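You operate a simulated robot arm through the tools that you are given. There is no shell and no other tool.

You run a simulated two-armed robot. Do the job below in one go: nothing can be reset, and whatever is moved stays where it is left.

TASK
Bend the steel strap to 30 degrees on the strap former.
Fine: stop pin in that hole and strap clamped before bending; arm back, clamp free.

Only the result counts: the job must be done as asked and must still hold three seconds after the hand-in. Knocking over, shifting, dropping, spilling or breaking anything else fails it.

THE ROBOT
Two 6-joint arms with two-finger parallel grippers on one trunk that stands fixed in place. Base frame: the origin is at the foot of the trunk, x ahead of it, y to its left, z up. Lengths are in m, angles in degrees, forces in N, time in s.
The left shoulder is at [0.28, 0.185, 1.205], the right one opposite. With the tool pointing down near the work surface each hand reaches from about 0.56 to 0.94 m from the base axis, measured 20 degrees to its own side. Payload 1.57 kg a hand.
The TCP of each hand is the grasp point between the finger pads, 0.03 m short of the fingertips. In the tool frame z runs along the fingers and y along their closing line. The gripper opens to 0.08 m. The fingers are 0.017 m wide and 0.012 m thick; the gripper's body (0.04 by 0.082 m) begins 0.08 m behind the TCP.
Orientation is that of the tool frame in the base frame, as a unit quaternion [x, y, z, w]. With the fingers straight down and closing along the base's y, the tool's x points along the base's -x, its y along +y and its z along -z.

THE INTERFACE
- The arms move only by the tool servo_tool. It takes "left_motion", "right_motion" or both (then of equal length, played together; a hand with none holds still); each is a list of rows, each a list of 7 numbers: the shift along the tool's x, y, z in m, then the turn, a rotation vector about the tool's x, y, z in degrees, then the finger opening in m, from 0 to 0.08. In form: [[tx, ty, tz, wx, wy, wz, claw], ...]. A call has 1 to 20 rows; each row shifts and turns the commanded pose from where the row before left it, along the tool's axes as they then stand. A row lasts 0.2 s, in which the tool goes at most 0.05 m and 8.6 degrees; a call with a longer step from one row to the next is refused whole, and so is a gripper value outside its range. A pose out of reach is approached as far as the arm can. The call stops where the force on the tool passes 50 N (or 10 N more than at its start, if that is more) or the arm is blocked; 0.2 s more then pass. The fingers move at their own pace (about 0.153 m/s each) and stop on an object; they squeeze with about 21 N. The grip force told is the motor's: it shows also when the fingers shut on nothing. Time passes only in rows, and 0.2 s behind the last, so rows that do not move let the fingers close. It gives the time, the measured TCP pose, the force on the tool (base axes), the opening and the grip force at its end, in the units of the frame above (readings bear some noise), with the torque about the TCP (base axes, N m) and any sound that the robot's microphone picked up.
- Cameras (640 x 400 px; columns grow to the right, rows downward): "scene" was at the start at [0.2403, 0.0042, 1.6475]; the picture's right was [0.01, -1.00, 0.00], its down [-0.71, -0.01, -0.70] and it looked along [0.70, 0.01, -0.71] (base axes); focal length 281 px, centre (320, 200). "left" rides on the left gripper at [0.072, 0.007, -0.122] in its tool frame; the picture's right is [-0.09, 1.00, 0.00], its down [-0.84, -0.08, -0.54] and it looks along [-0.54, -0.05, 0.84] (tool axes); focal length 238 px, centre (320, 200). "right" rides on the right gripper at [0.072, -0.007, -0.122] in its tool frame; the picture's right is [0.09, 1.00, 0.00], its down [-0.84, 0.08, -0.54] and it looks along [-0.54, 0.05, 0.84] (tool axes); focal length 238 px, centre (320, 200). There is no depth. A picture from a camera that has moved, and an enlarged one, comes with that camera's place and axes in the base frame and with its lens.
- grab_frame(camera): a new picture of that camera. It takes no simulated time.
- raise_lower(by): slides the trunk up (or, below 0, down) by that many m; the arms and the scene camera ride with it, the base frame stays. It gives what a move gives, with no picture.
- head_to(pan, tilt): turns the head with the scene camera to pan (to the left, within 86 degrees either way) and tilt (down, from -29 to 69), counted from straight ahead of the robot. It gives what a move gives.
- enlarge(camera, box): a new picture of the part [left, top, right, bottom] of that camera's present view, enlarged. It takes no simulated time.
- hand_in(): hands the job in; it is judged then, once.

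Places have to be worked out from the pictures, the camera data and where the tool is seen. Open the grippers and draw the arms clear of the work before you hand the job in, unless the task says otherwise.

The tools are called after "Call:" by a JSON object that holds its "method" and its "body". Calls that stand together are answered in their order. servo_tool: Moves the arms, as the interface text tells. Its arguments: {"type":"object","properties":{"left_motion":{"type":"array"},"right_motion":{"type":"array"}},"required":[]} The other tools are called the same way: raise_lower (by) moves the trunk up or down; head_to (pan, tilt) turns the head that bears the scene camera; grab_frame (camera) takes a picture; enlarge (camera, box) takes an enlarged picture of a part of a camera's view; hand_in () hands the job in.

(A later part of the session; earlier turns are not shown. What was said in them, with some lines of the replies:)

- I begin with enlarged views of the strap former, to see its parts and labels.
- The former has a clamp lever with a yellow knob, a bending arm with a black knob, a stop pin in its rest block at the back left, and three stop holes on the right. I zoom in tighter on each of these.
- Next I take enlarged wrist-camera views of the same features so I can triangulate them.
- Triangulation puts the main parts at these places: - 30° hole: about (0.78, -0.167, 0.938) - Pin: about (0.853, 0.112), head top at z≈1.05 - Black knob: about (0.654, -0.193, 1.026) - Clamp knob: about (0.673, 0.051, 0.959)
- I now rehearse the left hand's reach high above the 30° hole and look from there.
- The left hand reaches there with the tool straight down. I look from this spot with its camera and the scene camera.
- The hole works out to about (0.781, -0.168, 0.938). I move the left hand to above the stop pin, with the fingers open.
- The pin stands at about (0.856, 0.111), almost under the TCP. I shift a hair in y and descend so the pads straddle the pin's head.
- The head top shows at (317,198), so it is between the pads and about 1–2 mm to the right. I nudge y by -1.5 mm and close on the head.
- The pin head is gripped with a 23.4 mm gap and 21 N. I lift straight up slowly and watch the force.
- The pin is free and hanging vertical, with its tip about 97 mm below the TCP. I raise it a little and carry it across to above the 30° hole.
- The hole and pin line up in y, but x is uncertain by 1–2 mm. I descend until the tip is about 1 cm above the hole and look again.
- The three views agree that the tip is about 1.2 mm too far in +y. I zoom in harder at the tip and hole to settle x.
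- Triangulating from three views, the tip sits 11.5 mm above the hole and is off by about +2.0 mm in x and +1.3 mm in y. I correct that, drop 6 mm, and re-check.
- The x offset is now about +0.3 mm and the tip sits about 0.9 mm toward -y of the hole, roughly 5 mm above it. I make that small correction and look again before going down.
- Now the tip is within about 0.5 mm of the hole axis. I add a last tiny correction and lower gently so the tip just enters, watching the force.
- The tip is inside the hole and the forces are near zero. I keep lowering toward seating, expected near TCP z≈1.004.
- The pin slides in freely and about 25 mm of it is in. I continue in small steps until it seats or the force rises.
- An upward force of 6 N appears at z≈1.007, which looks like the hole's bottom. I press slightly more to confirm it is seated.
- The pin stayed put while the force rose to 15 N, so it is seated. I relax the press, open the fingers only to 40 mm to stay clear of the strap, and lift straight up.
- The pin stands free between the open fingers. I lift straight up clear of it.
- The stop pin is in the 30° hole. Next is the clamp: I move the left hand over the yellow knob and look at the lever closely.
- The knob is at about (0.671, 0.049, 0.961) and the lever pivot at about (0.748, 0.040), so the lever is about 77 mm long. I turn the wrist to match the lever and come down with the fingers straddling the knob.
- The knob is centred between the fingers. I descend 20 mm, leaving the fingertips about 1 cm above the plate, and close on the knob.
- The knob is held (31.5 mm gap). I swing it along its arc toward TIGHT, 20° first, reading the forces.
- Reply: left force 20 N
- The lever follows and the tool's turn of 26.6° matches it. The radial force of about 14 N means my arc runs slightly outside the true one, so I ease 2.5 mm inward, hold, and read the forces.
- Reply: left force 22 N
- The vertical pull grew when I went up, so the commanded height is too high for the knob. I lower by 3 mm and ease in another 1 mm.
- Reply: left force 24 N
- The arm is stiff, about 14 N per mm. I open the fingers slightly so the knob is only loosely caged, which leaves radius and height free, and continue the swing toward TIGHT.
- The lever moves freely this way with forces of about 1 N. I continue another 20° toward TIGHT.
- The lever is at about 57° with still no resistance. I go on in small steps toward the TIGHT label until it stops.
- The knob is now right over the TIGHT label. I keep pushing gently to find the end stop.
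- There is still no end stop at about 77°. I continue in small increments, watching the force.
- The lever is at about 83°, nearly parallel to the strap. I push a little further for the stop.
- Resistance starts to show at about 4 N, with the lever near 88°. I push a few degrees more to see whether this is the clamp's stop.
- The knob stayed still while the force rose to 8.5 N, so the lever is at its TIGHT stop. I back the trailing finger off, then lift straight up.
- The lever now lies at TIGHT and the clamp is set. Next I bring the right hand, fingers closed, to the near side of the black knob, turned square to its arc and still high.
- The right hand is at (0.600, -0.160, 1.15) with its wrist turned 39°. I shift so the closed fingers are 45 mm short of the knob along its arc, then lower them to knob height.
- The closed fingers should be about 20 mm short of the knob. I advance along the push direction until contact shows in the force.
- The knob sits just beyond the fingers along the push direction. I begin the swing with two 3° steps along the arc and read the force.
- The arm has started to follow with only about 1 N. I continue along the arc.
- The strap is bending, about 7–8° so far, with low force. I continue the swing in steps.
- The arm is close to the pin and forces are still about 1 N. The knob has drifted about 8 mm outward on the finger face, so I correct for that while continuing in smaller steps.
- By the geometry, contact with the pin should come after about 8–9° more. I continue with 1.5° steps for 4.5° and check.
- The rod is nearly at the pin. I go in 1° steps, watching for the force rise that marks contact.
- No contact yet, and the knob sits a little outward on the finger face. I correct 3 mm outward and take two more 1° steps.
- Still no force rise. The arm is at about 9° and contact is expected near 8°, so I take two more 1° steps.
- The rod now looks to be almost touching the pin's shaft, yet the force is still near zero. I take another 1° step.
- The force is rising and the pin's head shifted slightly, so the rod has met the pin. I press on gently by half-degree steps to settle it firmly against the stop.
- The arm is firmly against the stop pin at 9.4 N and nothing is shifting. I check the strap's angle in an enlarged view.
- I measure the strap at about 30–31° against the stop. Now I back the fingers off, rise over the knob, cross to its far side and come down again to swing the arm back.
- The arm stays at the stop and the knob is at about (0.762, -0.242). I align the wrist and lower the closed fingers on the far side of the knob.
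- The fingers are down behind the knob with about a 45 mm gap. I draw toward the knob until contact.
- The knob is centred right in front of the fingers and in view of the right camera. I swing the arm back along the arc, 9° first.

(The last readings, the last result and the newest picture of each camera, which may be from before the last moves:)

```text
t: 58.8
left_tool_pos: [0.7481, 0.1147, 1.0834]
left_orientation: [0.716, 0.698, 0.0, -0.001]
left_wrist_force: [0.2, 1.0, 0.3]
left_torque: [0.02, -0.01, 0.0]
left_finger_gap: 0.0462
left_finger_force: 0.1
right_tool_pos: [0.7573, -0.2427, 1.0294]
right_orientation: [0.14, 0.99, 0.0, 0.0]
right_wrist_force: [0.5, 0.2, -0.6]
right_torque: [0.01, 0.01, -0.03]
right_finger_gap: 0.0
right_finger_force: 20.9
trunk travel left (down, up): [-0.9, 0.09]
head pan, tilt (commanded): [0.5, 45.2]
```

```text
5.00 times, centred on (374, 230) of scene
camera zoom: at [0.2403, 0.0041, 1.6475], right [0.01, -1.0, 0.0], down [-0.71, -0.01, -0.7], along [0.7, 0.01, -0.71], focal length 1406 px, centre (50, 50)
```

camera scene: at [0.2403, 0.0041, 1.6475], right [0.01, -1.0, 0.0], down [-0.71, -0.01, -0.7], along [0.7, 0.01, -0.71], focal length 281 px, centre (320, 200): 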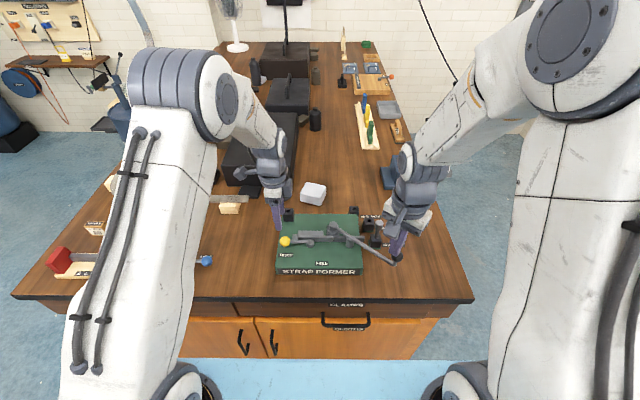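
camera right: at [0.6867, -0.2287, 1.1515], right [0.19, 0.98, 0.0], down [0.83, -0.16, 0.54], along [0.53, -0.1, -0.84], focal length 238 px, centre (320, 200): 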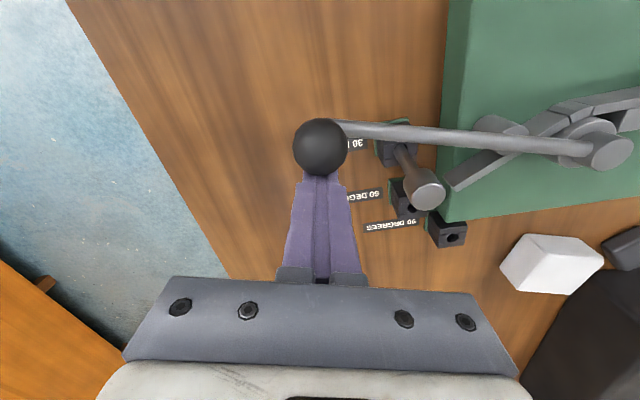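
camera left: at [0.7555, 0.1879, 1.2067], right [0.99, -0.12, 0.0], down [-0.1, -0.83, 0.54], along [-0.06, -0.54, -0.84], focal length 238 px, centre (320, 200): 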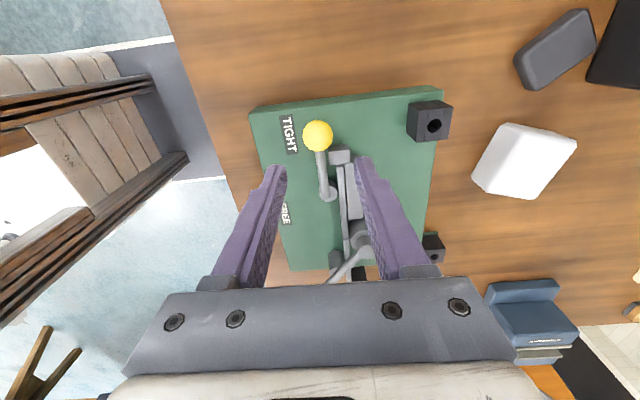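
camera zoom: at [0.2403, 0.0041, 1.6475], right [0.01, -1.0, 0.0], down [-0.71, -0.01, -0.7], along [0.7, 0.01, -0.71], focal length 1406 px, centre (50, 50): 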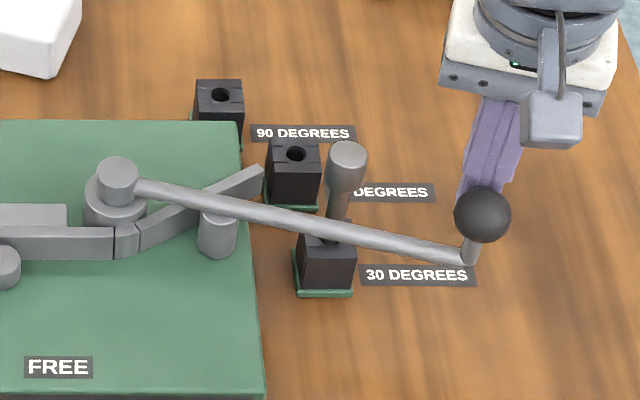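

The arm follows with the strap holding its bend, and the knob stays centred. I continue another 12°.

Call:
{"method": "servo_tool", "body": {"right_motion": [[0.011, -0.001, 0, 0, 0, 3, 0.0], [0.011, -0.001, 0, 0, 0, 3, 0.0], [0.011, -0.001, 0, 0, 0, 3, 0.0], [0.011, -0.001, 0, 0, 0, 3, 0.0], [0, 0, 0, 0, 0, 0, 0.0]]}}

Call:
{"method": "grab_frame", "body": {"camera": "right"}}

Call:
{"method": "enlarge", "body": {"camera": "scene", "box": [310, 200, 438, 280]}}

```text
t: 60.0
left_tool_pos: [0.7488, 0.1153, 1.0839]
left_orientation: [0.716, 0.698, 0.0, 0.001]
left_wrist_force: [-0.4, 0.0, -1.1]
left_torque: [-0.01, 0.0, -0.02]
left_finger_gap: 0.046
left_finger_force: 0.1
right_tool_pos: [0.714, -0.2311, 1.0302]
right_orientation: [0.242, 0.97, -0.001, 0.0]
right_wrist_force: [0.2, 0.4, 0.2]
right_torque: [0.02, -0.04, -0.01]
right_finger_gap: 0.0003
right_finger_force: 20.7
trunk travel left (down, up): [-0.9, 0.09]
head pan, tilt (commanded): [0.5, 45.2]
```

```text
taken
camera right: at [0.6478, -0.2033, 1.1522], right [0.39, 0.92, 0.0], down [0.78, -0.33, 0.54], along [0.5, -0.21, -0.84], focal length 238 px, centre (320, 200)
```

right: 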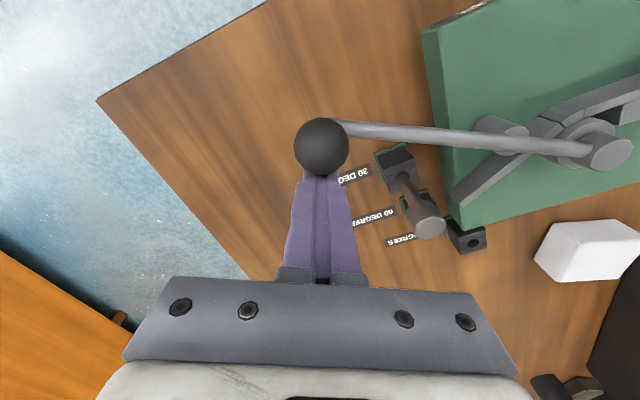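

```text
5.00 times, centred on (374, 240) of scene
camera zoom: at [0.2403, 0.0041, 1.6475], right [0.01, -1.0, 0.0], down [-0.71, -0.01, -0.7], along [0.7, 0.01, -0.71], focal length 1406 px, centre (50, 0)
```

zoom: 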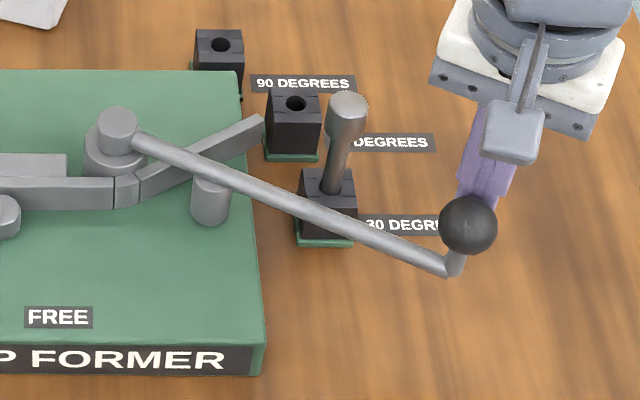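

The arm is at about 28° and its start position was about 39°. I continue 9° more, watching for a back stop.

Call:
{"method": "servo_tool", "body": {"right_motion": [[0.011, -0.001, 0, 0, 0, 3, 0.0], [0.011, -0.001, 0, 0, 0, 3, 0.0], [0.0073, -0.0007, 0, 0, 0, 2, 0.0], [0, 0, 0, 0, 0, 0, 0.0]]}}

Call:
{"method": "enlarge", "body": {"camera": "scene", "box": [310, 200, 438, 280]}}

```text
t: 61.0
left_tool_pos: [0.7486, 0.1152, 1.084]
left_orientation: [0.716, 0.698, 0.0, 0.0]
left_wrist_force: [-1.0, -0.4, -0.4]
left_torque: [-0.02, 0.03, -0.01]
left_finger_gap: 0.046
left_finger_force: 0.1
right_tool_pos: [0.6882, -0.2174, 1.0307]
right_orientation: [0.309, 0.951, 0.0, -0.001]
right_wrist_force: [0.1, 0.2, -0.1]
right_torque: [-0.04, 0.01, -0.03]
right_finger_gap: 0.0
right_finger_force: 20.8
trunk travel left (down, up): [-0.9, 0.09]
head pan, tilt (commanded): [0.5, 45.2]
```

```text
5.00 times, centred on (374, 240) of scene
camera zoom: at [0.2403, 0.0041, 1.6475], right [0.01, -1.0, 0.0], down [-0.71, -0.01, -0.7], along [0.7, 0.01, -0.71], focal length 1406 px, centre (50, 0)
```

zoom: 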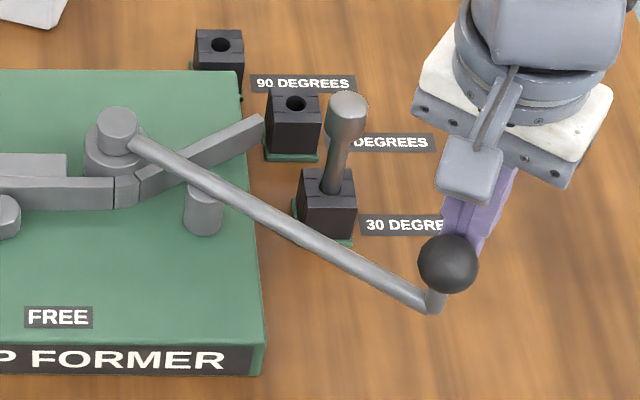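

The knob is at (448,264) in this view and its starting place was about (435,282). I go on in small steps and watch for the stop.

Call:
{"method": "servo_tool", "body": {"right_motion": [[0.0073, -0.0007, 0, 0, 0, 2, 0.0], [0.0055, -0.0005, 0, 0, 0, 1.5, 0.0], [0, 0, 0, 0, 0, 0, 0.0]]}}

Call:
{"method": "enlarge", "body": {"camera": "scene", "box": [310, 200, 438, 280]}}

```text
t: 61.8
left_tool_pos: [0.7471, 0.1137, 1.0846]
left_orientation: [0.717, 0.697, 0.001, 0.0]
left_wrist_force: [0.2, -0.6, -0.6]
left_torque: [0.0, -0.04, 0.01]
left_finger_gap: 0.0458
left_finger_force: 0.0
right_tool_pos: [0.6776, -0.21, 1.0287]
right_orientation: [0.338, 0.941, 0.0, -0.001]
right_wrist_force: [-0.5, -0.2, 0.6]
right_torque: [-0.01, 0.0, 0.0]
right_finger_gap: 0.0
right_finger_force: 21.0
trunk travel left (down, up): [-0.9, 0.09]
head pan, tilt (commanded): [0.5, 45.2]
```

```text
5.00 times, centred on (374, 240) of scene
camera zoom: at [0.2403, 0.0041, 1.6475], right [0.01, -1.0, 0.0], down [-0.71, -0.01, -0.7], along [0.7, 0.01, -0.71], focal length 1406 px, centre (50, 0)
```

zoom: 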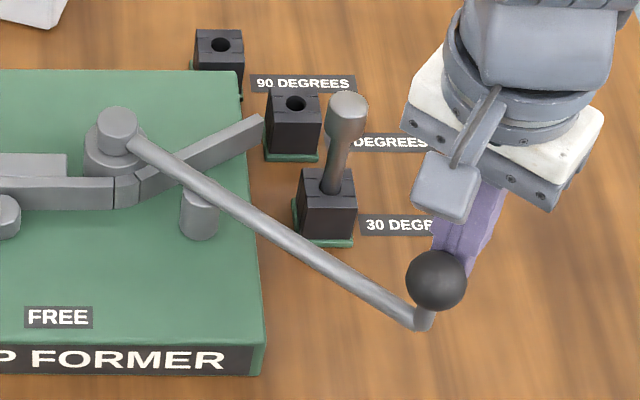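

The knob is essentially at its original spot. I nudge a degree at a time to see whether a hard back stop exists here.

Call:
{"method": "servo_tool", "body": {"right_motion": [[0.0037, -0.0003, 0, 0, 0, 1, 0.0], [0, 0, 0, 0, 0, 0, 0.0], [0, 0, 0, 0, 0, 0, 0.0]]}}

Call:
{"method": "enlarge", "body": {"camera": "scene", "box": [310, 200, 438, 280]}}

```text
t: 62.6
left_tool_pos: [0.7476, 0.1128, 1.0833]
left_orientation: [0.717, 0.697, 0.0, 0.0]
left_wrist_force: [-0.1, 0.0, 0.4]
left_torque: [0.06, -0.01, -0.01]
left_finger_gap: 0.0459
left_finger_force: 0.1
right_tool_pos: [0.6769, -0.2102, 1.0304]
right_orientation: [0.347, 0.938, 0.001, 0.003]
right_wrist_force: [15.6, -16.0, -2.2]
right_torque: [0.07, -0.24, 0.06]
right_finger_gap: 0.0
right_finger_force: 21.1
trunk travel left (down, up): [-0.9, 0.09]
head pan, tilt (commanded): [0.5, 45.2]
```

```text
5.00 times, centred on (374, 240) of scene
camera zoom: at [0.2415, 0.0029, 1.6474], right [0.01, -1.0, 0.0], down [-0.71, -0.01, -0.7], along [0.7, 0.01, -0.71], focal length 1406 px, centre (50, 0)
```

zoom: 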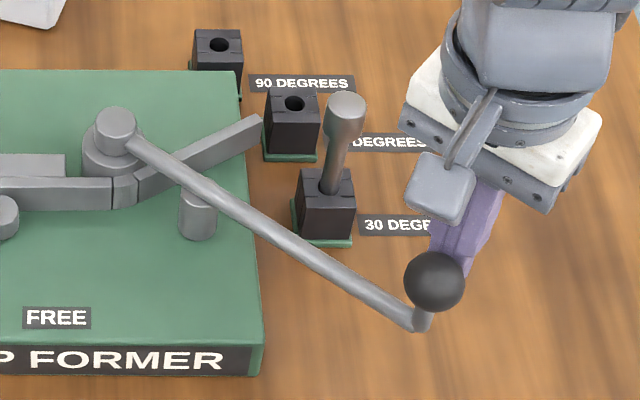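

The arm is at its hard back stop, with the force jumping to 22 N. I move the fingers off the knob, raise the hand and retract it to the right.

Call:
{"method": "servo_tool", "body": {"right_motion": [[-0.004, 0, 0, 0, 0, 0, 0.0], [-0.015, 0, 0, 0, 0, 0, 0.0], [-0.01, 0, 0, 0, 0, 0, 0.0], [0, 0, -0.03, 0, 0, 0, 0.0], [0, 0, -0.04, 0, 0, 0, 0.0], [0, 0, -0.04, 0, 0, 0, 0.0], [0, 0, -0.04, 0, 0, 0, 0.0], [0, -0.03, -0.03, 0, 0, 0, 0.0], [0, -0.04, -0.01, 0, 0, -7.5, 0.0], [0, -0.03, 0, 0, 0, -7.5, 0.04], [0, -0.03, 0, 0, 0, -7.5, 0.06], [0, -0.02, 0, 0, 0, -7.5, 0.08], [0, 0, 0, 0, 0, 0, 0.08]]}}

Call:
{"method": "enlarge", "body": {"camera": "scene", "box": [260, 180, 420, 280]}}

Call:
{"method": "grab_frame", "body": {"camera": "scene"}}

```text
t: 65.4
left_tool_pos: [0.7481, 0.1144, 1.0844]
left_orientation: [0.717, 0.697, 0.0, -0.001]
left_wrist_force: [-0.4, 0.4, 0.6]
left_torque: [0.01, 0.02, -0.03]
left_finger_gap: 0.0461
left_finger_force: 0.1
right_tool_pos: [0.615, -0.3521, 1.2195]
right_orientation: [0.091, 0.996, 0.0, 0.0]
right_wrist_force: [0.6, -1.0, 0.5]
right_torque: [0.0, 0.0, 0.02]
right_finger_gap: 0.08
right_finger_force: 0.0
trunk travel left (down, up): [-0.9, 0.09]
head pan, tilt (commanded): [0.5, 45.2]
```

```text
4.00 times, centred on (340, 230) of scene
camera zoom: at [0.2403, 0.0039, 1.6475], right [0.01, -1.0, 0.0], down [-0.71, -0.01, -0.7], along [0.7, 0.01, -0.71], focal length 1125 px, centre (240, 80)
```

zoom: 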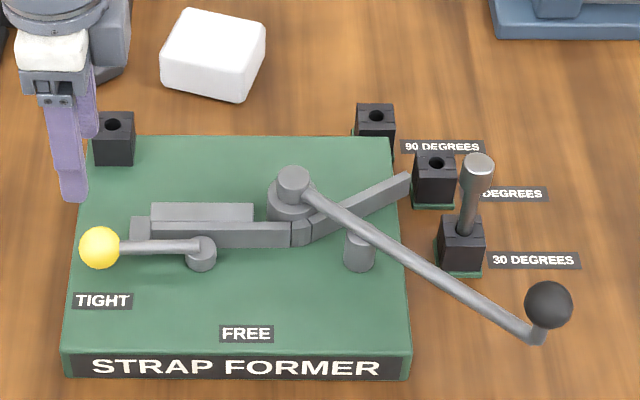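

```text
taken
camera scene: at [0.2403, 0.0039, 1.6475], right [0.01, -1.0, 0.0], down [-0.71, -0.01, -0.7], along [0.7, 0.01, -0.71], focal length 281 px, centre (320, 200)
```

scene: 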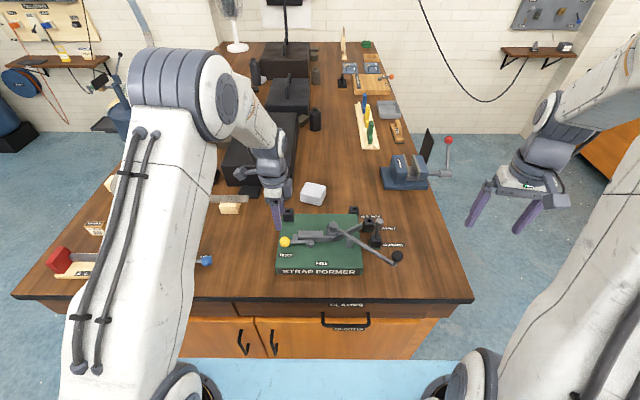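

The arm is back at its stop. Before freeing the clamp I measure the strap's bend closely.

Call:
{"method": "enlarge", "body": {"camera": "scene", "box": [300, 215, 372, 260]}}

Call:
{"method": "enlarge", "body": {"camera": "right", "box": [380, 100, 620, 250]}}

Call:
{"method": "grab_frame", "body": {"camera": "right"}}

```text
8.89 times, centred on (336, 238) of scene
camera zoom: at [0.2403, 0.0039, 1.6475], right [0.01, -1.0, 0.0], down [-0.71, -0.01, -0.7], along [0.7, 0.01, -0.71], focal length 2500 px, centre (178, -133)
```

zoom: 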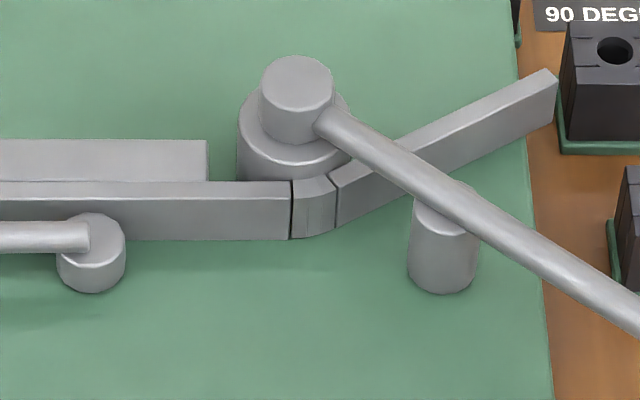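

```text
2.67 times, centred on (500, 175) of right
camera zoom: at [0.5438, -0.3466, 1.3403], right [0.09, 1.0, 0.0], down [0.84, -0.08, 0.54], along [0.54, -0.05, -0.84], focal length 636 px, centre (-160, 267)
```

zoom: 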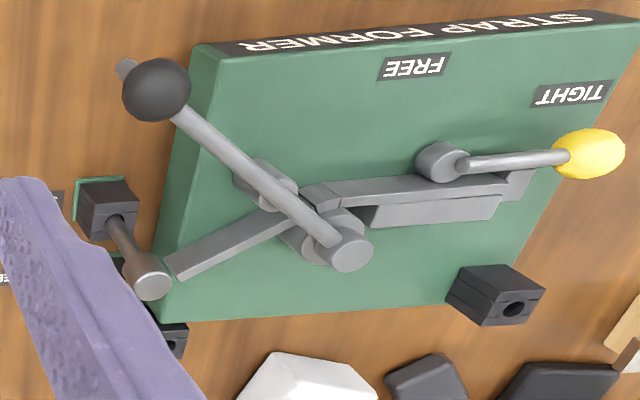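

```text
taken
camera right: at [0.5438, -0.3466, 1.3403], right [0.09, 1.0, 0.0], down [0.84, -0.08, 0.54], along [0.54, -0.05, -0.84], focal length 238 px, centre (320, 200)
```

right: 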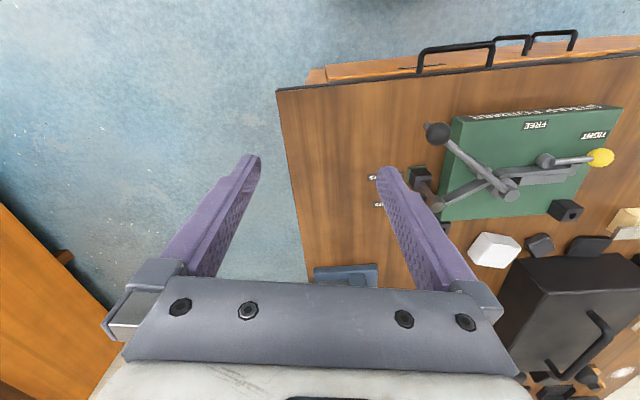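

The strap holds at about 30.7°. Now I free the clamp: the left hand comes back down with its fingers straddling the yellow knob.

Call:
{"method": "servo_tool", "body": {"left_motion": [[0, 0, 0.03, 0, 0, 0, 0.05], [0, 0, 0.03, 0, 0, 0, 0.05], [0, 0, 0.03, 0, 0, 0, 0.05], [0, 0, 0.01, 0, 0, 0, 0.05], [0, 0, 0.01, 0, 0, 0, 0.05], [0, 0, 0, 0, 0, 0, 0.05]]}}

Call:
{"method": "enlarge", "body": {"camera": "left", "box": [200, 110, 440, 260]}}

Call:
{"method": "enlarge", "body": {"camera": "scene", "box": [260, 205, 356, 265]}}

```text
t: 66.8
left_tool_pos: [0.7456, 0.1159, 0.9748]
left_orientation: [0.717, 0.698, -0.001, 0.0]
left_wrist_force: [-0.5, 0.5, -0.1]
left_torque: [-0.01, 0.0, 0.0]
left_finger_gap: 0.0501
left_finger_force: 0.0
right_tool_pos: [0.6159, -0.3523, 1.2196]
right_orientation: [0.092, 0.996, 0.0, 0.0]
right_wrist_force: [0.1, 0.1, 0.6]
right_torque: [0.03, 0.03, 0.01]
right_finger_gap: 0.0801
right_finger_force: 0.0
trunk travel left (down, up): [-0.9, 0.09]
head pan, tilt (commanded): [0.5, 45.2]
```

```text
2.67 times, centred on (320, 185) of left
camera zoom: at [0.7544, 0.1892, 1.0971], right [0.99, -0.12, 0.0], down [-0.1, -0.83, 0.54], along [-0.06, -0.54, -0.84], focal length 636 px, centre (320, 240)
```

zoom: 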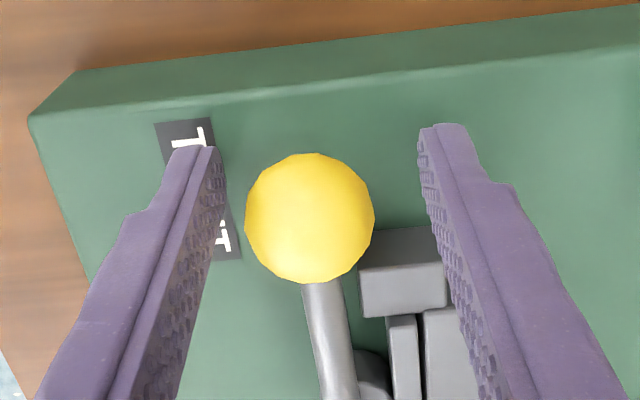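

```text
6.67 times, centred on (308, 235) of scene
camera zoom: at [0.2404, 0.004, 1.6475], right [0.01, -1.0, 0.0], down [-0.71, -0.01, -0.7], along [0.7, 0.01, -0.71], focal length 1875 px, centre (400, -33)
```

zoom: 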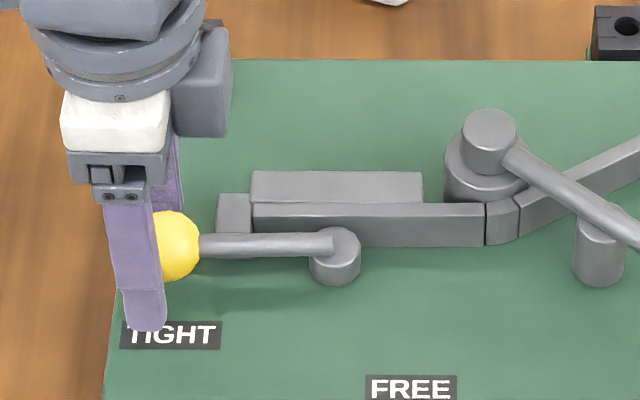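

The knob sits between the fingers. I narrow them to a loose cage and swing the lever back toward FREE.

Call:
{"method": "servo_tool", "body": {"left_motion": [[0, 0, 0, 0, 0, 0, 0.036], [0, 0, 0, 0, 0, 0, 0.036], [-0.0003, -0.0067, 0, 0, 0, -5, 0.036], [-0.0003, -0.0067, 0, 0, 0, -5, 0.036], [-0.0003, -0.0067, 0, 0, 0, -5, 0.036], [-0.0003, -0.0067, 0, 0, 0, -5, 0.036], [0, 0, 0, 0, 0, 0, 0.036]]}}

Call:
{"method": "enlarge", "body": {"camera": "left", "box": [200, 110, 440, 260]}}

Call:
{"method": "enlarge", "body": {"camera": "scene", "box": [260, 205, 356, 265]}}

```text
t: 68.4
left_tool_pos: [0.7192, 0.1127, 0.975]
left_orientation: [0.584, 0.812, 0.0, 0.0]
left_wrist_force: [0.3, 0.0, 0.4]
left_torque: [0.0, 0.01, 0.0]
left_finger_gap: 0.0371
left_finger_force: 0.6
right_tool_pos: [0.6163, -0.3528, 1.2191]
right_orientation: [0.092, 0.996, -0.001, 0.0]
right_wrist_force: [1.0, -0.1, -0.1]
right_torque: [-0.03, -0.05, 0.0]
right_finger_gap: 0.08
right_finger_force: 0.1
trunk travel left (down, up): [-0.9, 0.09]
head pan, tilt (commanded): [0.5, 45.2]
```

```text
2.67 times, centred on (320, 185) of left
camera zoom: at [0.7022, 0.1842, 1.0966], right [0.97, 0.23, 0.0], down [0.19, -0.82, 0.54], along [0.12, -0.53, -0.84], focal length 636 px, centre (320, 240)
```

zoom: 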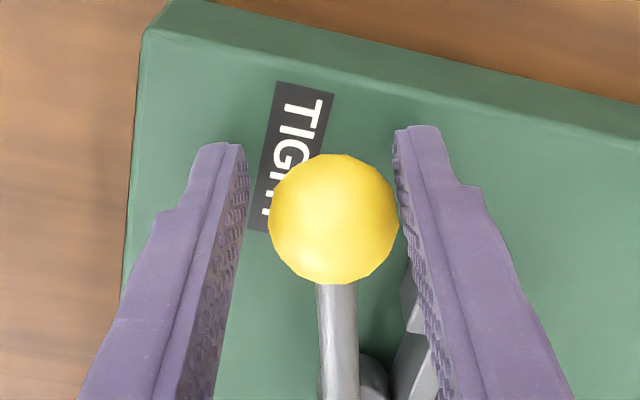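

```text
6.67 times, centred on (308, 235) of scene
camera zoom: at [0.2403, 0.0041, 1.6475], right [0.01, -1.0, 0.0], down [-0.71, -0.01, -0.7], along [0.7, 0.01, -0.71], focal length 1875 px, centre (400, -33)
```

zoom: 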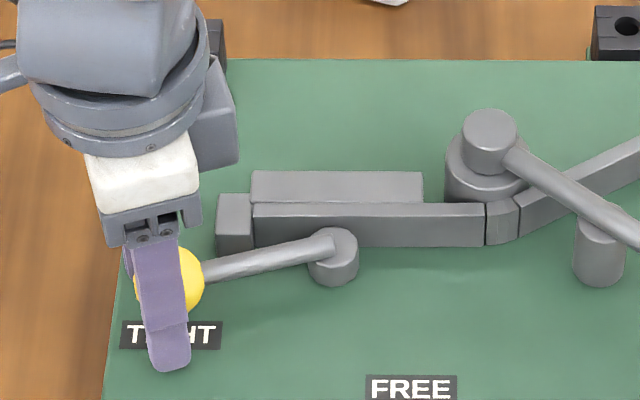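

The lever follows easily. I continue another 30° along the arc.

Call:
{"method": "servo_tool", "body": {"left_motion": [[-0.0003, -0.0067, 0, 0, 0, -5, 0.036], [-0.0003, -0.0067, 0, 0, 0, -5, 0.036], [-0.0003, -0.0067, 0, 0, 0, -5, 0.036], [-0.0003, -0.0067, 0, 0, 0, -5, 0.036], [-0.0003, -0.0067, 0, 0, 0, -5, 0.036], [-0.0003, -0.0067, 0, 0, 0, -5, 0.036], [0, 0, 0, 0, 0, 0, 0.036]]}}

Call:
{"method": "enlarge", "body": {"camera": "left", "box": [200, 110, 440, 260]}}

Call:
{"method": "enlarge", "body": {"camera": "scene", "box": [260, 210, 356, 270]}}

```text
t: 70.0
left_tool_pos: [0.6865, 0.0903, 0.9746]
left_orientation: [0.355, 0.935, 0.0, 0.0]
left_wrist_force: [0.3, 0.0, 0.5]
left_torque: [-0.03, -0.01, 0.02]
left_finger_gap: 0.037
left_finger_force: 0.9
right_tool_pos: [0.6154, -0.3528, 1.2191]
right_orientation: [0.091, 0.996, -0.001, 0.001]
right_wrist_force: [0.2, 0.6, -0.2]
right_torque: [0.03, 0.0, 0.01]
right_finger_gap: 0.0801
right_finger_force: 0.0
trunk travel left (down, up): [-0.9, 0.09]
head pan, tilt (commanded): [0.5, 45.2]
```

```text
2.67 times, centred on (320, 185) of left
camera zoom: at [0.6365, 0.1443, 1.0971], right [0.73, 0.69, 0.0], down [0.58, -0.61, 0.54], along [0.37, -0.39, -0.84], focal length 636 px, centre (320, 240)
```

zoom: 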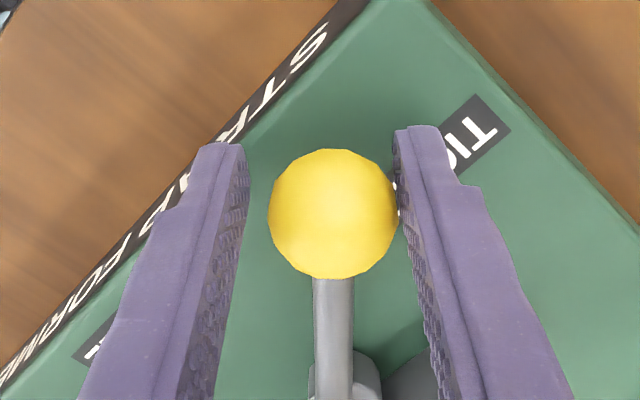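

```text
6.67 times, centred on (308, 240) of scene
camera zoom: at [0.2403, 0.004, 1.6475], right [0.01, -1.0, 0.0], down [-0.71, -0.01, -0.7], along [0.7, 0.01, -0.71], focal length 1875 px, centre (400, -67)
```

zoom: 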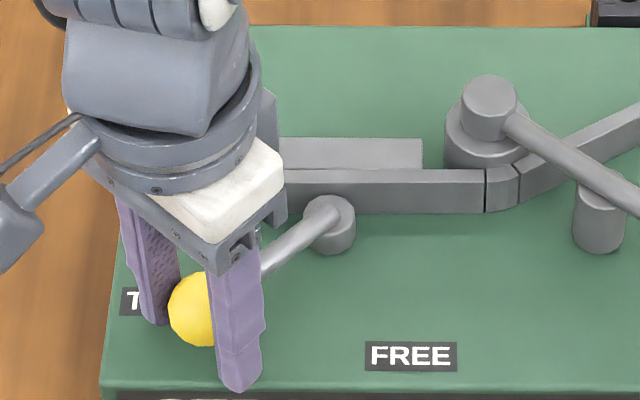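

The lever is near 42°. I carry on another 30° toward its starting angle.

Call:
{"method": "servo_tool", "body": {"left_motion": [[-0.0003, -0.0067, 0, 0, 0, -5, 0.036], [-0.0003, -0.0067, 0, 0, 0, -5, 0.036], [-0.0003, -0.0067, 0, 0, 0, -5, 0.036], [-0.0003, -0.0067, 0, 0, 0, -5, 0.036], [-0.0003, -0.0067, 0, 0, 0, -5, 0.036], [-0.0003, -0.0067, 0, 0, 0, -5, 0.036], [0, 0, 0, 0, 0, 0, 0.036]]}}

Call:
{"method": "enlarge", "body": {"camera": "left", "box": [200, 110, 440, 260]}}

Call:
{"method": "enlarge", "body": {"camera": "scene", "box": [260, 215, 356, 275]}}

```text
t: 71.6
left_tool_pos: [0.6693, 0.054, 0.9747]
left_orientation: [0.1, 0.995, 0.0, 0.0]
left_wrist_force: [-0.1, 1.0, -1.0]
left_torque: [0.0, -0.01, 0.02]
left_finger_gap: 0.037
left_finger_force: 1.0
right_tool_pos: [0.6152, -0.3523, 1.2184]
right_orientation: [0.091, 0.996, 0.0, 0.0]
right_wrist_force: [-0.1, -0.6, -0.5]
right_torque: [-0.03, -0.02, 0.03]
right_finger_gap: 0.08
right_finger_force: 0.0
trunk travel left (down, up): [-0.9, 0.09]
head pan, tilt (commanded): [0.5, 45.2]
```

```text
2.67 times, centred on (320, 185) of left
camera zoom: at [0.5992, 0.0764, 1.0967], right [0.29, 0.96, 0.0], down [0.8, -0.24, 0.54], along [0.52, -0.16, -0.84], focal length 636 px, centre (320, 240)
```

zoom: 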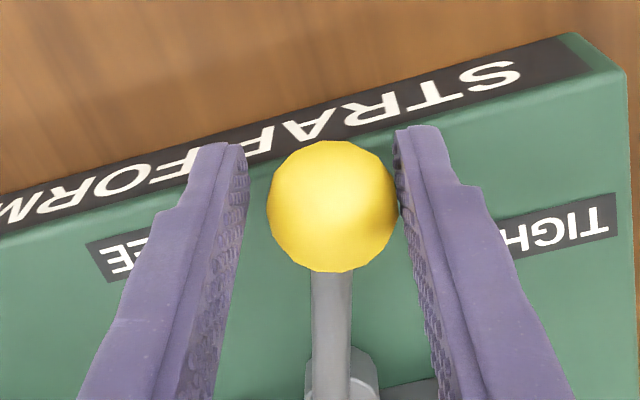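

```text
6.67 times, centred on (308, 245) of scene
camera zoom: at [0.2403, 0.0041, 1.6475], right [0.01, -1.0, 0.0], down [-0.71, -0.01, -0.7], along [0.7, 0.01, -0.71], focal length 1875 px, centre (400, -100)
```

zoom: 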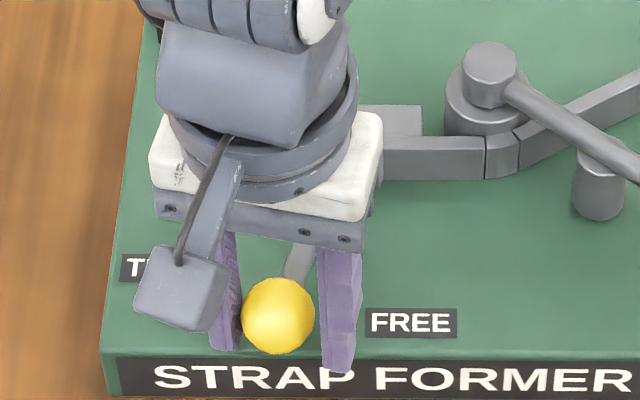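

The lever is close to its starting angle. I continue in small steps to find whether FREE has a stop here or lies further round.

Call:
{"method": "servo_tool", "body": {"left_motion": [[-0.0001, -0.004, 0, 0, 0, -3, 0.036], [-0.0001, -0.004, 0, 0, 0, -3, 0.036], [0, 0, 0, 0, 0, 0, 0.036]]}}

Call:
{"method": "enlarge", "body": {"camera": "scene", "box": [260, 215, 356, 275]}}

```text
t: 72.4
left_tool_pos: [0.6685, 0.0466, 0.9732]
left_orientation: [0.049, 0.999, 0.0, 0.0]
left_wrist_force: [0.2, 1.7, 0.8]
left_torque: [-0.01, 0.0, 0.02]
left_finger_gap: 0.037
left_finger_force: 0.6
right_tool_pos: [0.6157, -0.353, 1.2187]
right_orientation: [0.092, 0.996, 0.0, 0.0]
right_wrist_force: [-0.2, -0.3, 0.1]
right_torque: [0.02, -0.01, 0.0]
right_finger_gap: 0.0798
right_finger_force: 0.1
trunk travel left (down, up): [-0.9, 0.09]
head pan, tilt (commanded): [0.5, 45.2]
```

```text
6.67 times, centred on (308, 245) of scene
camera zoom: at [0.2403, 0.0041, 1.6475], right [0.01, -1.0, 0.0], down [-0.71, -0.01, -0.7], along [0.7, 0.01, -0.71], focal length 1875 px, centre (400, -100)
```

zoom: 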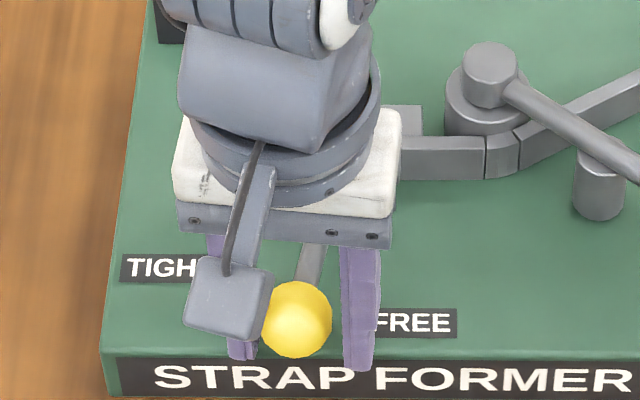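

The knob is back where it began, at (297,320). I push a little further to see if it stops here or can go on toward the FREE label.

Call:
{"method": "servo_tool", "body": {"left_motion": [[-0.0001, -0.004, 0, 0, 0, -3, 0.036], [0, 0, 0, 0, 0, 0, 0.036], [0, 0, 0, 0, 0, 0, 0.036]]}}

Call:
{"method": "enlarge", "body": {"camera": "scene", "box": [260, 215, 356, 275]}}

```text
t: 73.2
left_tool_pos: [0.6676, 0.0436, 0.9737]
left_orientation: [0.022, 1.0, 0.0, 0.0]
left_wrist_force: [2.7, 5.4, -0.1]
left_torque: [0.03, -0.01, -0.03]
left_finger_gap: 0.0409
left_finger_force: 2.9
right_tool_pos: [0.6157, -0.3519, 1.2194]
right_orientation: [0.091, 0.996, 0.0, 0.001]
right_wrist_force: [0.0, -0.1, -0.3]
right_torque: [0.05, -0.03, 0.02]
right_finger_gap: 0.0801
right_finger_force: 0.1
trunk travel left (down, up): [-0.9, 0.09]
head pan, tilt (commanded): [0.5, 45.2]
```

```text
6.67 times, centred on (308, 245) of scene
camera zoom: at [0.2404, 0.0044, 1.6475], right [0.01, -1.0, 0.0], down [-0.71, -0.01, -0.7], along [0.7, 0.01, -0.71], focal length 1875 px, centre (400, -100)
```

zoom: 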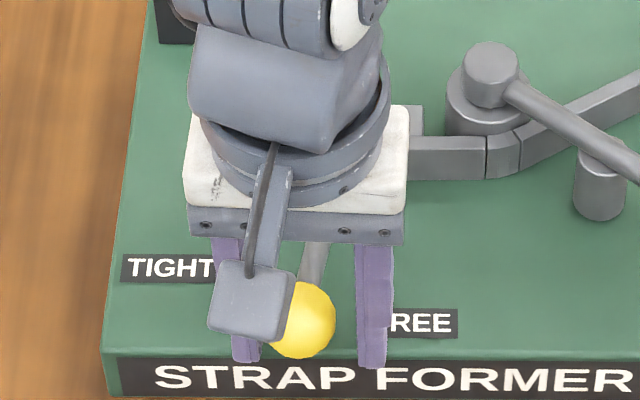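

The force is up to 6 N and the finger is yielding, so this looks like the FREE stop. One more small nudge will confirm that the knob no longer moves.

Call:
{"method": "servo_tool", "body": {"left_motion": [[0, -0.0027, 0, 0, 0, -2, 0.036], [0, 0, 0, 0, 0, 0, 0.036], [0, 0, 0, 0, 0, 0, 0.036]]}}

Call:
{"method": "enlarge", "body": {"camera": "scene", "box": [260, 215, 356, 275]}}

Call:
{"method": "enlarge", "body": {"camera": "left", "box": [200, 110, 440, 260]}}

```text
t: 74.0
left_tool_pos: [0.6675, 0.0425, 0.9741]
left_orientation: [0.005, 1.0, 0.0, 0.0]
left_wrist_force: [2.6, 8.2, 0.6]
left_torque: [0.12, 0.01, 0.0]
left_finger_gap: 0.0444
left_finger_force: 4.6
right_tool_pos: [0.6155, -0.352, 1.2188]
right_orientation: [0.091, 0.996, 0.001, 0.0]
right_wrist_force: [0.4, -0.3, 0.1]
right_torque: [-0.01, 0.01, -0.02]
right_finger_gap: 0.0801
right_finger_force: 0.0
trunk travel left (down, up): [-0.9, 0.09]
head pan, tilt (commanded): [0.5, 45.2]
```

```text
6.67 times, centred on (308, 245) of scene
camera zoom: at [0.2405, 0.0047, 1.6475], right [0.01, -1.0, 0.0], down [-0.71, -0.01, -0.7], along [0.7, 0.01, -0.71], focal length 1875 px, centre (400, -100)
```

zoom: 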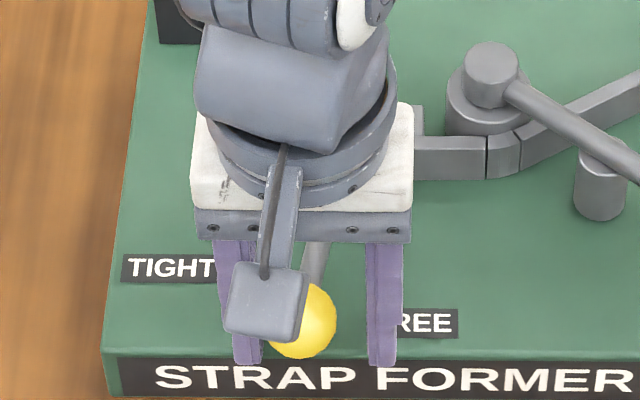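

```text
2.67 times, centred on (320, 185) of left
camera zoom: at [0.5948, 0.0495, 1.0964], right [0.1, 0.99, 0.0], down [0.84, -0.08, 0.54], along [0.54, -0.05, -0.84], focal length 636 px, centre (320, 240)
```

zoom: 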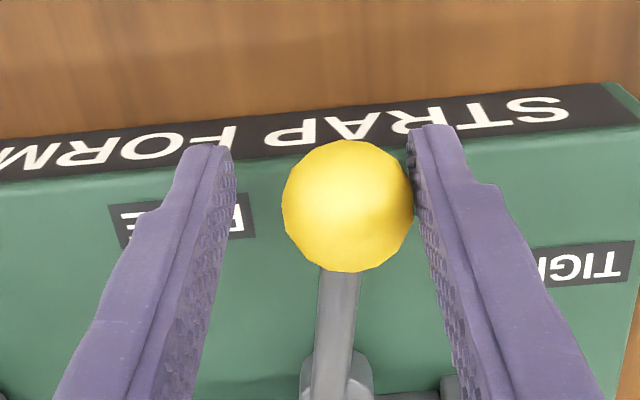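

The knob is fixed at the FREE stop. I back the finger off, open slightly, lift clear and take the left hand up and away to the left.

Call:
{"method": "servo_tool", "body": {"left_motion": [[0, 0.003, 0, 0, 0, 0, 0.046], [0, 0.003, 0, 0, 0, 0, 0.05], [0, 0, 0, 0, 0, 0, 0.05], [0, 0, -0.02, 0, 0, 0, 0.05], [0, 0, -0.03, 0, 0, 0, 0.05], [0, 0, -0.04, 0, 0, 0, 0.05], [0, 0, -0.04, 0, 0, 0, 0.05], [0, 0, -0.04, 0, 0, 0, 0.05], [0.01, 0.03, -0.03, 0, 0, 0, 0.06], [0.015, 0.035, -0.02, 0, 0, 0, 0.08], [0.015, 0.035, -0.02, 0, 0, 0, 0.08], [0.015, 0.035, -0.02, 0, 0, 0, 0.08], [0, 0, 0, 0, 0, 0, 0.08]]}}

Call:
{"method": "grab_frame", "body": {"camera": "scene"}}

Call:
{"method": "enlarge", "body": {"camera": "scene", "box": [260, 180, 420, 280]}}

Call:
{"method": "grab_frame", "body": {"camera": "left"}}

```text
t: 76.8
left_tool_pos: [0.6136, 0.1826, 1.2349]
left_orientation: [0.005, 1.0, 0.001, 0.0]
left_wrist_force: [0.5, -0.6, 0.4]
left_torque: [-0.01, 0.01, 0.03]
left_finger_gap: 0.0802
left_finger_force: 0.1
right_tool_pos: [0.6156, -0.3531, 1.2186]
right_orientation: [0.091, 0.996, 0.001, 0.0]
right_wrist_force: [-0.6, 0.5, 0.0]
right_torque: [-0.02, 0.01, -0.02]
right_finger_gap: 0.0799
right_finger_force: 0.2
trunk travel left (down, up): [-0.9, 0.09]
head pan, tilt (commanded): [0.5, 45.2]
```

```text
taken
camera scene: at [0.24, 0.0043, 1.6476], right [0.01, -1.0, 0.0], down [-0.71, -0.01, -0.7], along [0.7, 0.01, -0.71], focal length 281 px, centre (320, 200)
```

scene: 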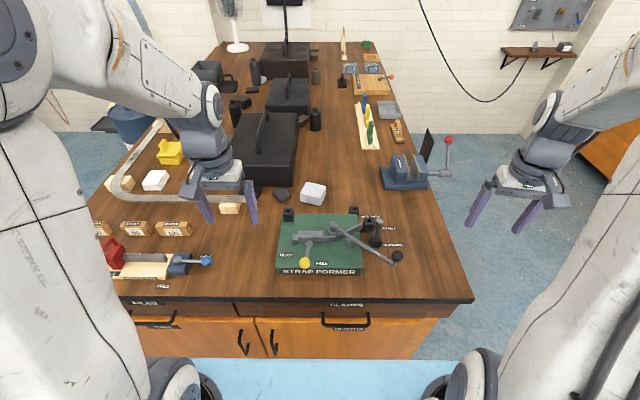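

```text
4.00 times, centred on (340, 230) of scene
camera zoom: at [0.24, 0.0043, 1.6476], right [0.01, -1.0, 0.0], down [-0.71, -0.01, -0.7], along [0.7, 0.01, -0.71], focal length 1125 px, centre (240, 80)
```

zoom: 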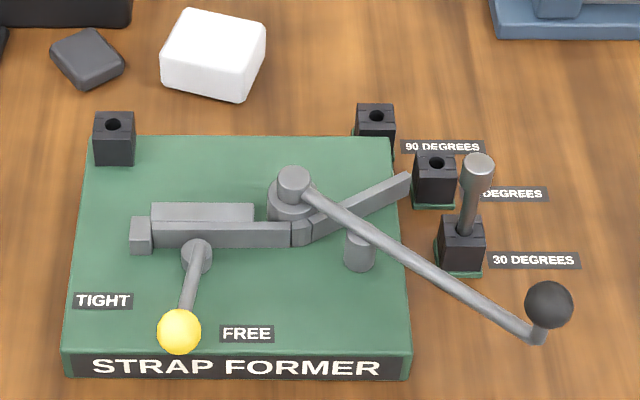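

```text
taken
camera left: at [0.5409, 0.1903, 1.3572], right [0.1, 0.99, 0.0], down [0.84, -0.09, 0.54], along [0.54, -0.06, -0.84], focal length 238 px, centre (320, 200)
```

left: 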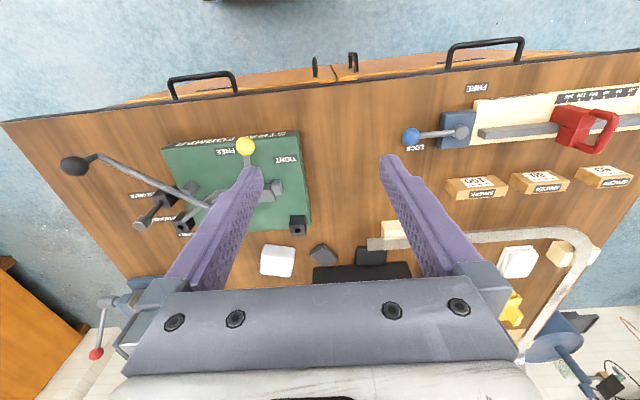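

Everything reads as asked: pin in the 30° hole, arm at its back stop, lever at FREE, both hands clear. I take one last close look at the strap and pin before handing in.

Call:
{"method": "enlarge", "body": {"camera": "scene", "box": [300, 215, 372, 260]}}

Call:
{"method": "enlarge", "body": {"camera": "scene", "box": [350, 206, 406, 241]}}

```text
8.89 times, centred on (336, 238) of scene
camera zoom: at [0.24, 0.0043, 1.6476], right [0.01, -1.0, 0.0], down [-0.71, -0.01, -0.7], along [0.7, 0.01, -0.71], focal length 2500 px, centre (178, -133)
```

zoom: 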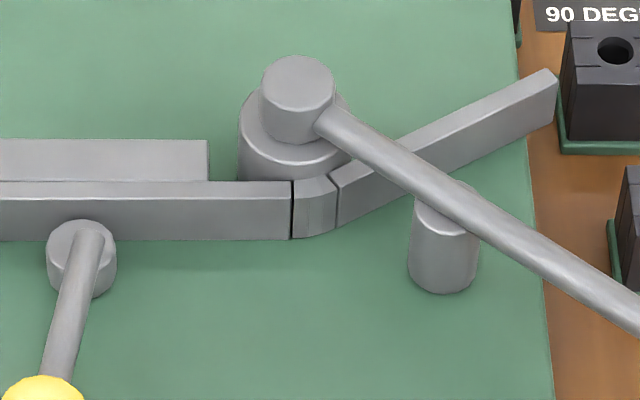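

```text
11.43 times, centred on (378, 224) of scene
camera zoom: at [0.24, 0.0043, 1.6476], right [0.01, -1.0, 0.0], down [-0.71, -0.01, -0.7], along [0.7, 0.01, -0.71], focal length 3214 px, centre (-343, -69)
```

zoom: 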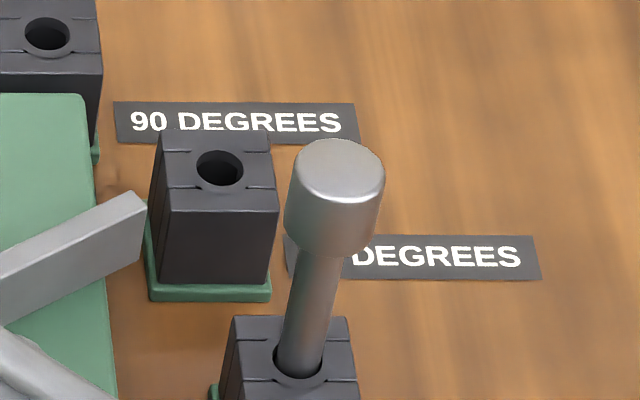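

The strap is unchanged at about 30°. The pin's head has shifted a little in view since insertion, so I check from both wrist cameras whether it leans in its clearance or has risen.

Call:
{"method": "enlarge", "body": {"camera": "right", "box": [400, 160, 448, 190]}}

Call:
{"method": "enlarge", "body": {"camera": "left", "box": [110, 170, 222, 240]}}

Call:
{"method": "enlarge", "body": {"camera": "right", "box": [392, 156, 472, 216]}}

```text
13.33 times, centred on (424, 175) of right
camera zoom: at [0.5437, -0.3459, 1.3404], right [0.09, 1.0, 0.0], down [0.84, -0.08, 0.54], along [0.54, -0.05, -0.84], focal length 3178 px, centre (-1067, 533)
```

zoom: 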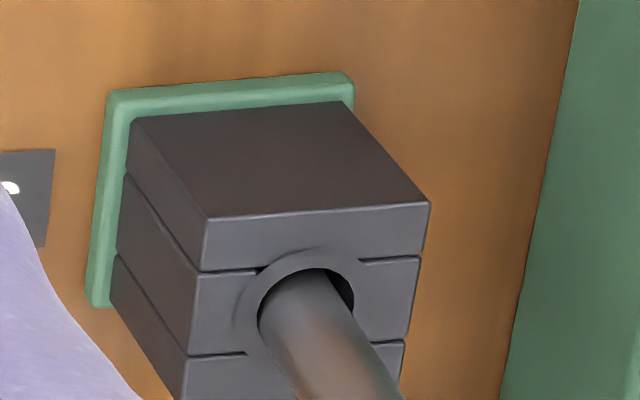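

```text
5.71 times, centred on (166, 205) of left
camera zoom: at [0.5409, 0.1903, 1.3572], right [0.1, 0.99, 0.0], down [0.84, -0.09, 0.54], along [0.54, -0.06, -0.84], focal length 1362 px, centre (1200, 171)
```

zoom: 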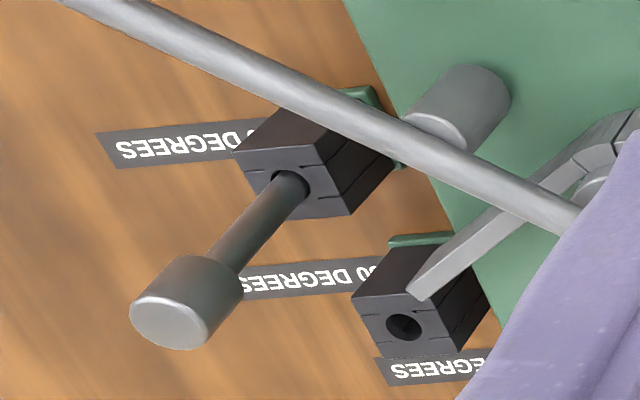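

```text
6.67 times, centred on (432, 186) of right
camera zoom: at [0.5437, -0.3459, 1.3404], right [0.09, 1.0, 0.0], down [0.84, -0.08, 0.54], along [0.54, -0.05, -0.84], focal length 1589 px, centre (-427, 293)
```

zoom: 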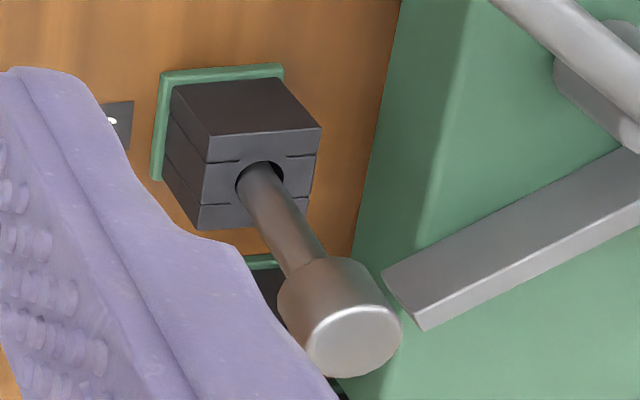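

The head top is still at z≈1.012, so the pin is fully seated and only leans a few degrees in its hole's clearance. Measured against its clamped part, the strap is bent about 30°, and both grippers are open and clear, so I hand the job in.

Call:
{"method": "hand_in", "body": {}}

```text
The job is handed in.
```

The strap is bent to about 30°. That is my measurement from the scene camera against the clamped part of the strap, good to roughly ±1°. The job is handed in, but no verdict has come back.

- **Stop pin:** it is seated in the 30 DEGREES hole and was in before the bend. The arm's push left it leaning a few degrees in the hole's clearance, but it has not risen.
- **Clamp:** it was at its TIGHT stop before bending and is now back at its FREE stop.
- **Bending arm:** it was pushed until it met the pin, then returned to its hard back stop.
- **Hands:** both grippers are open and clear of the work. I saw nothing else knocked or shifted.
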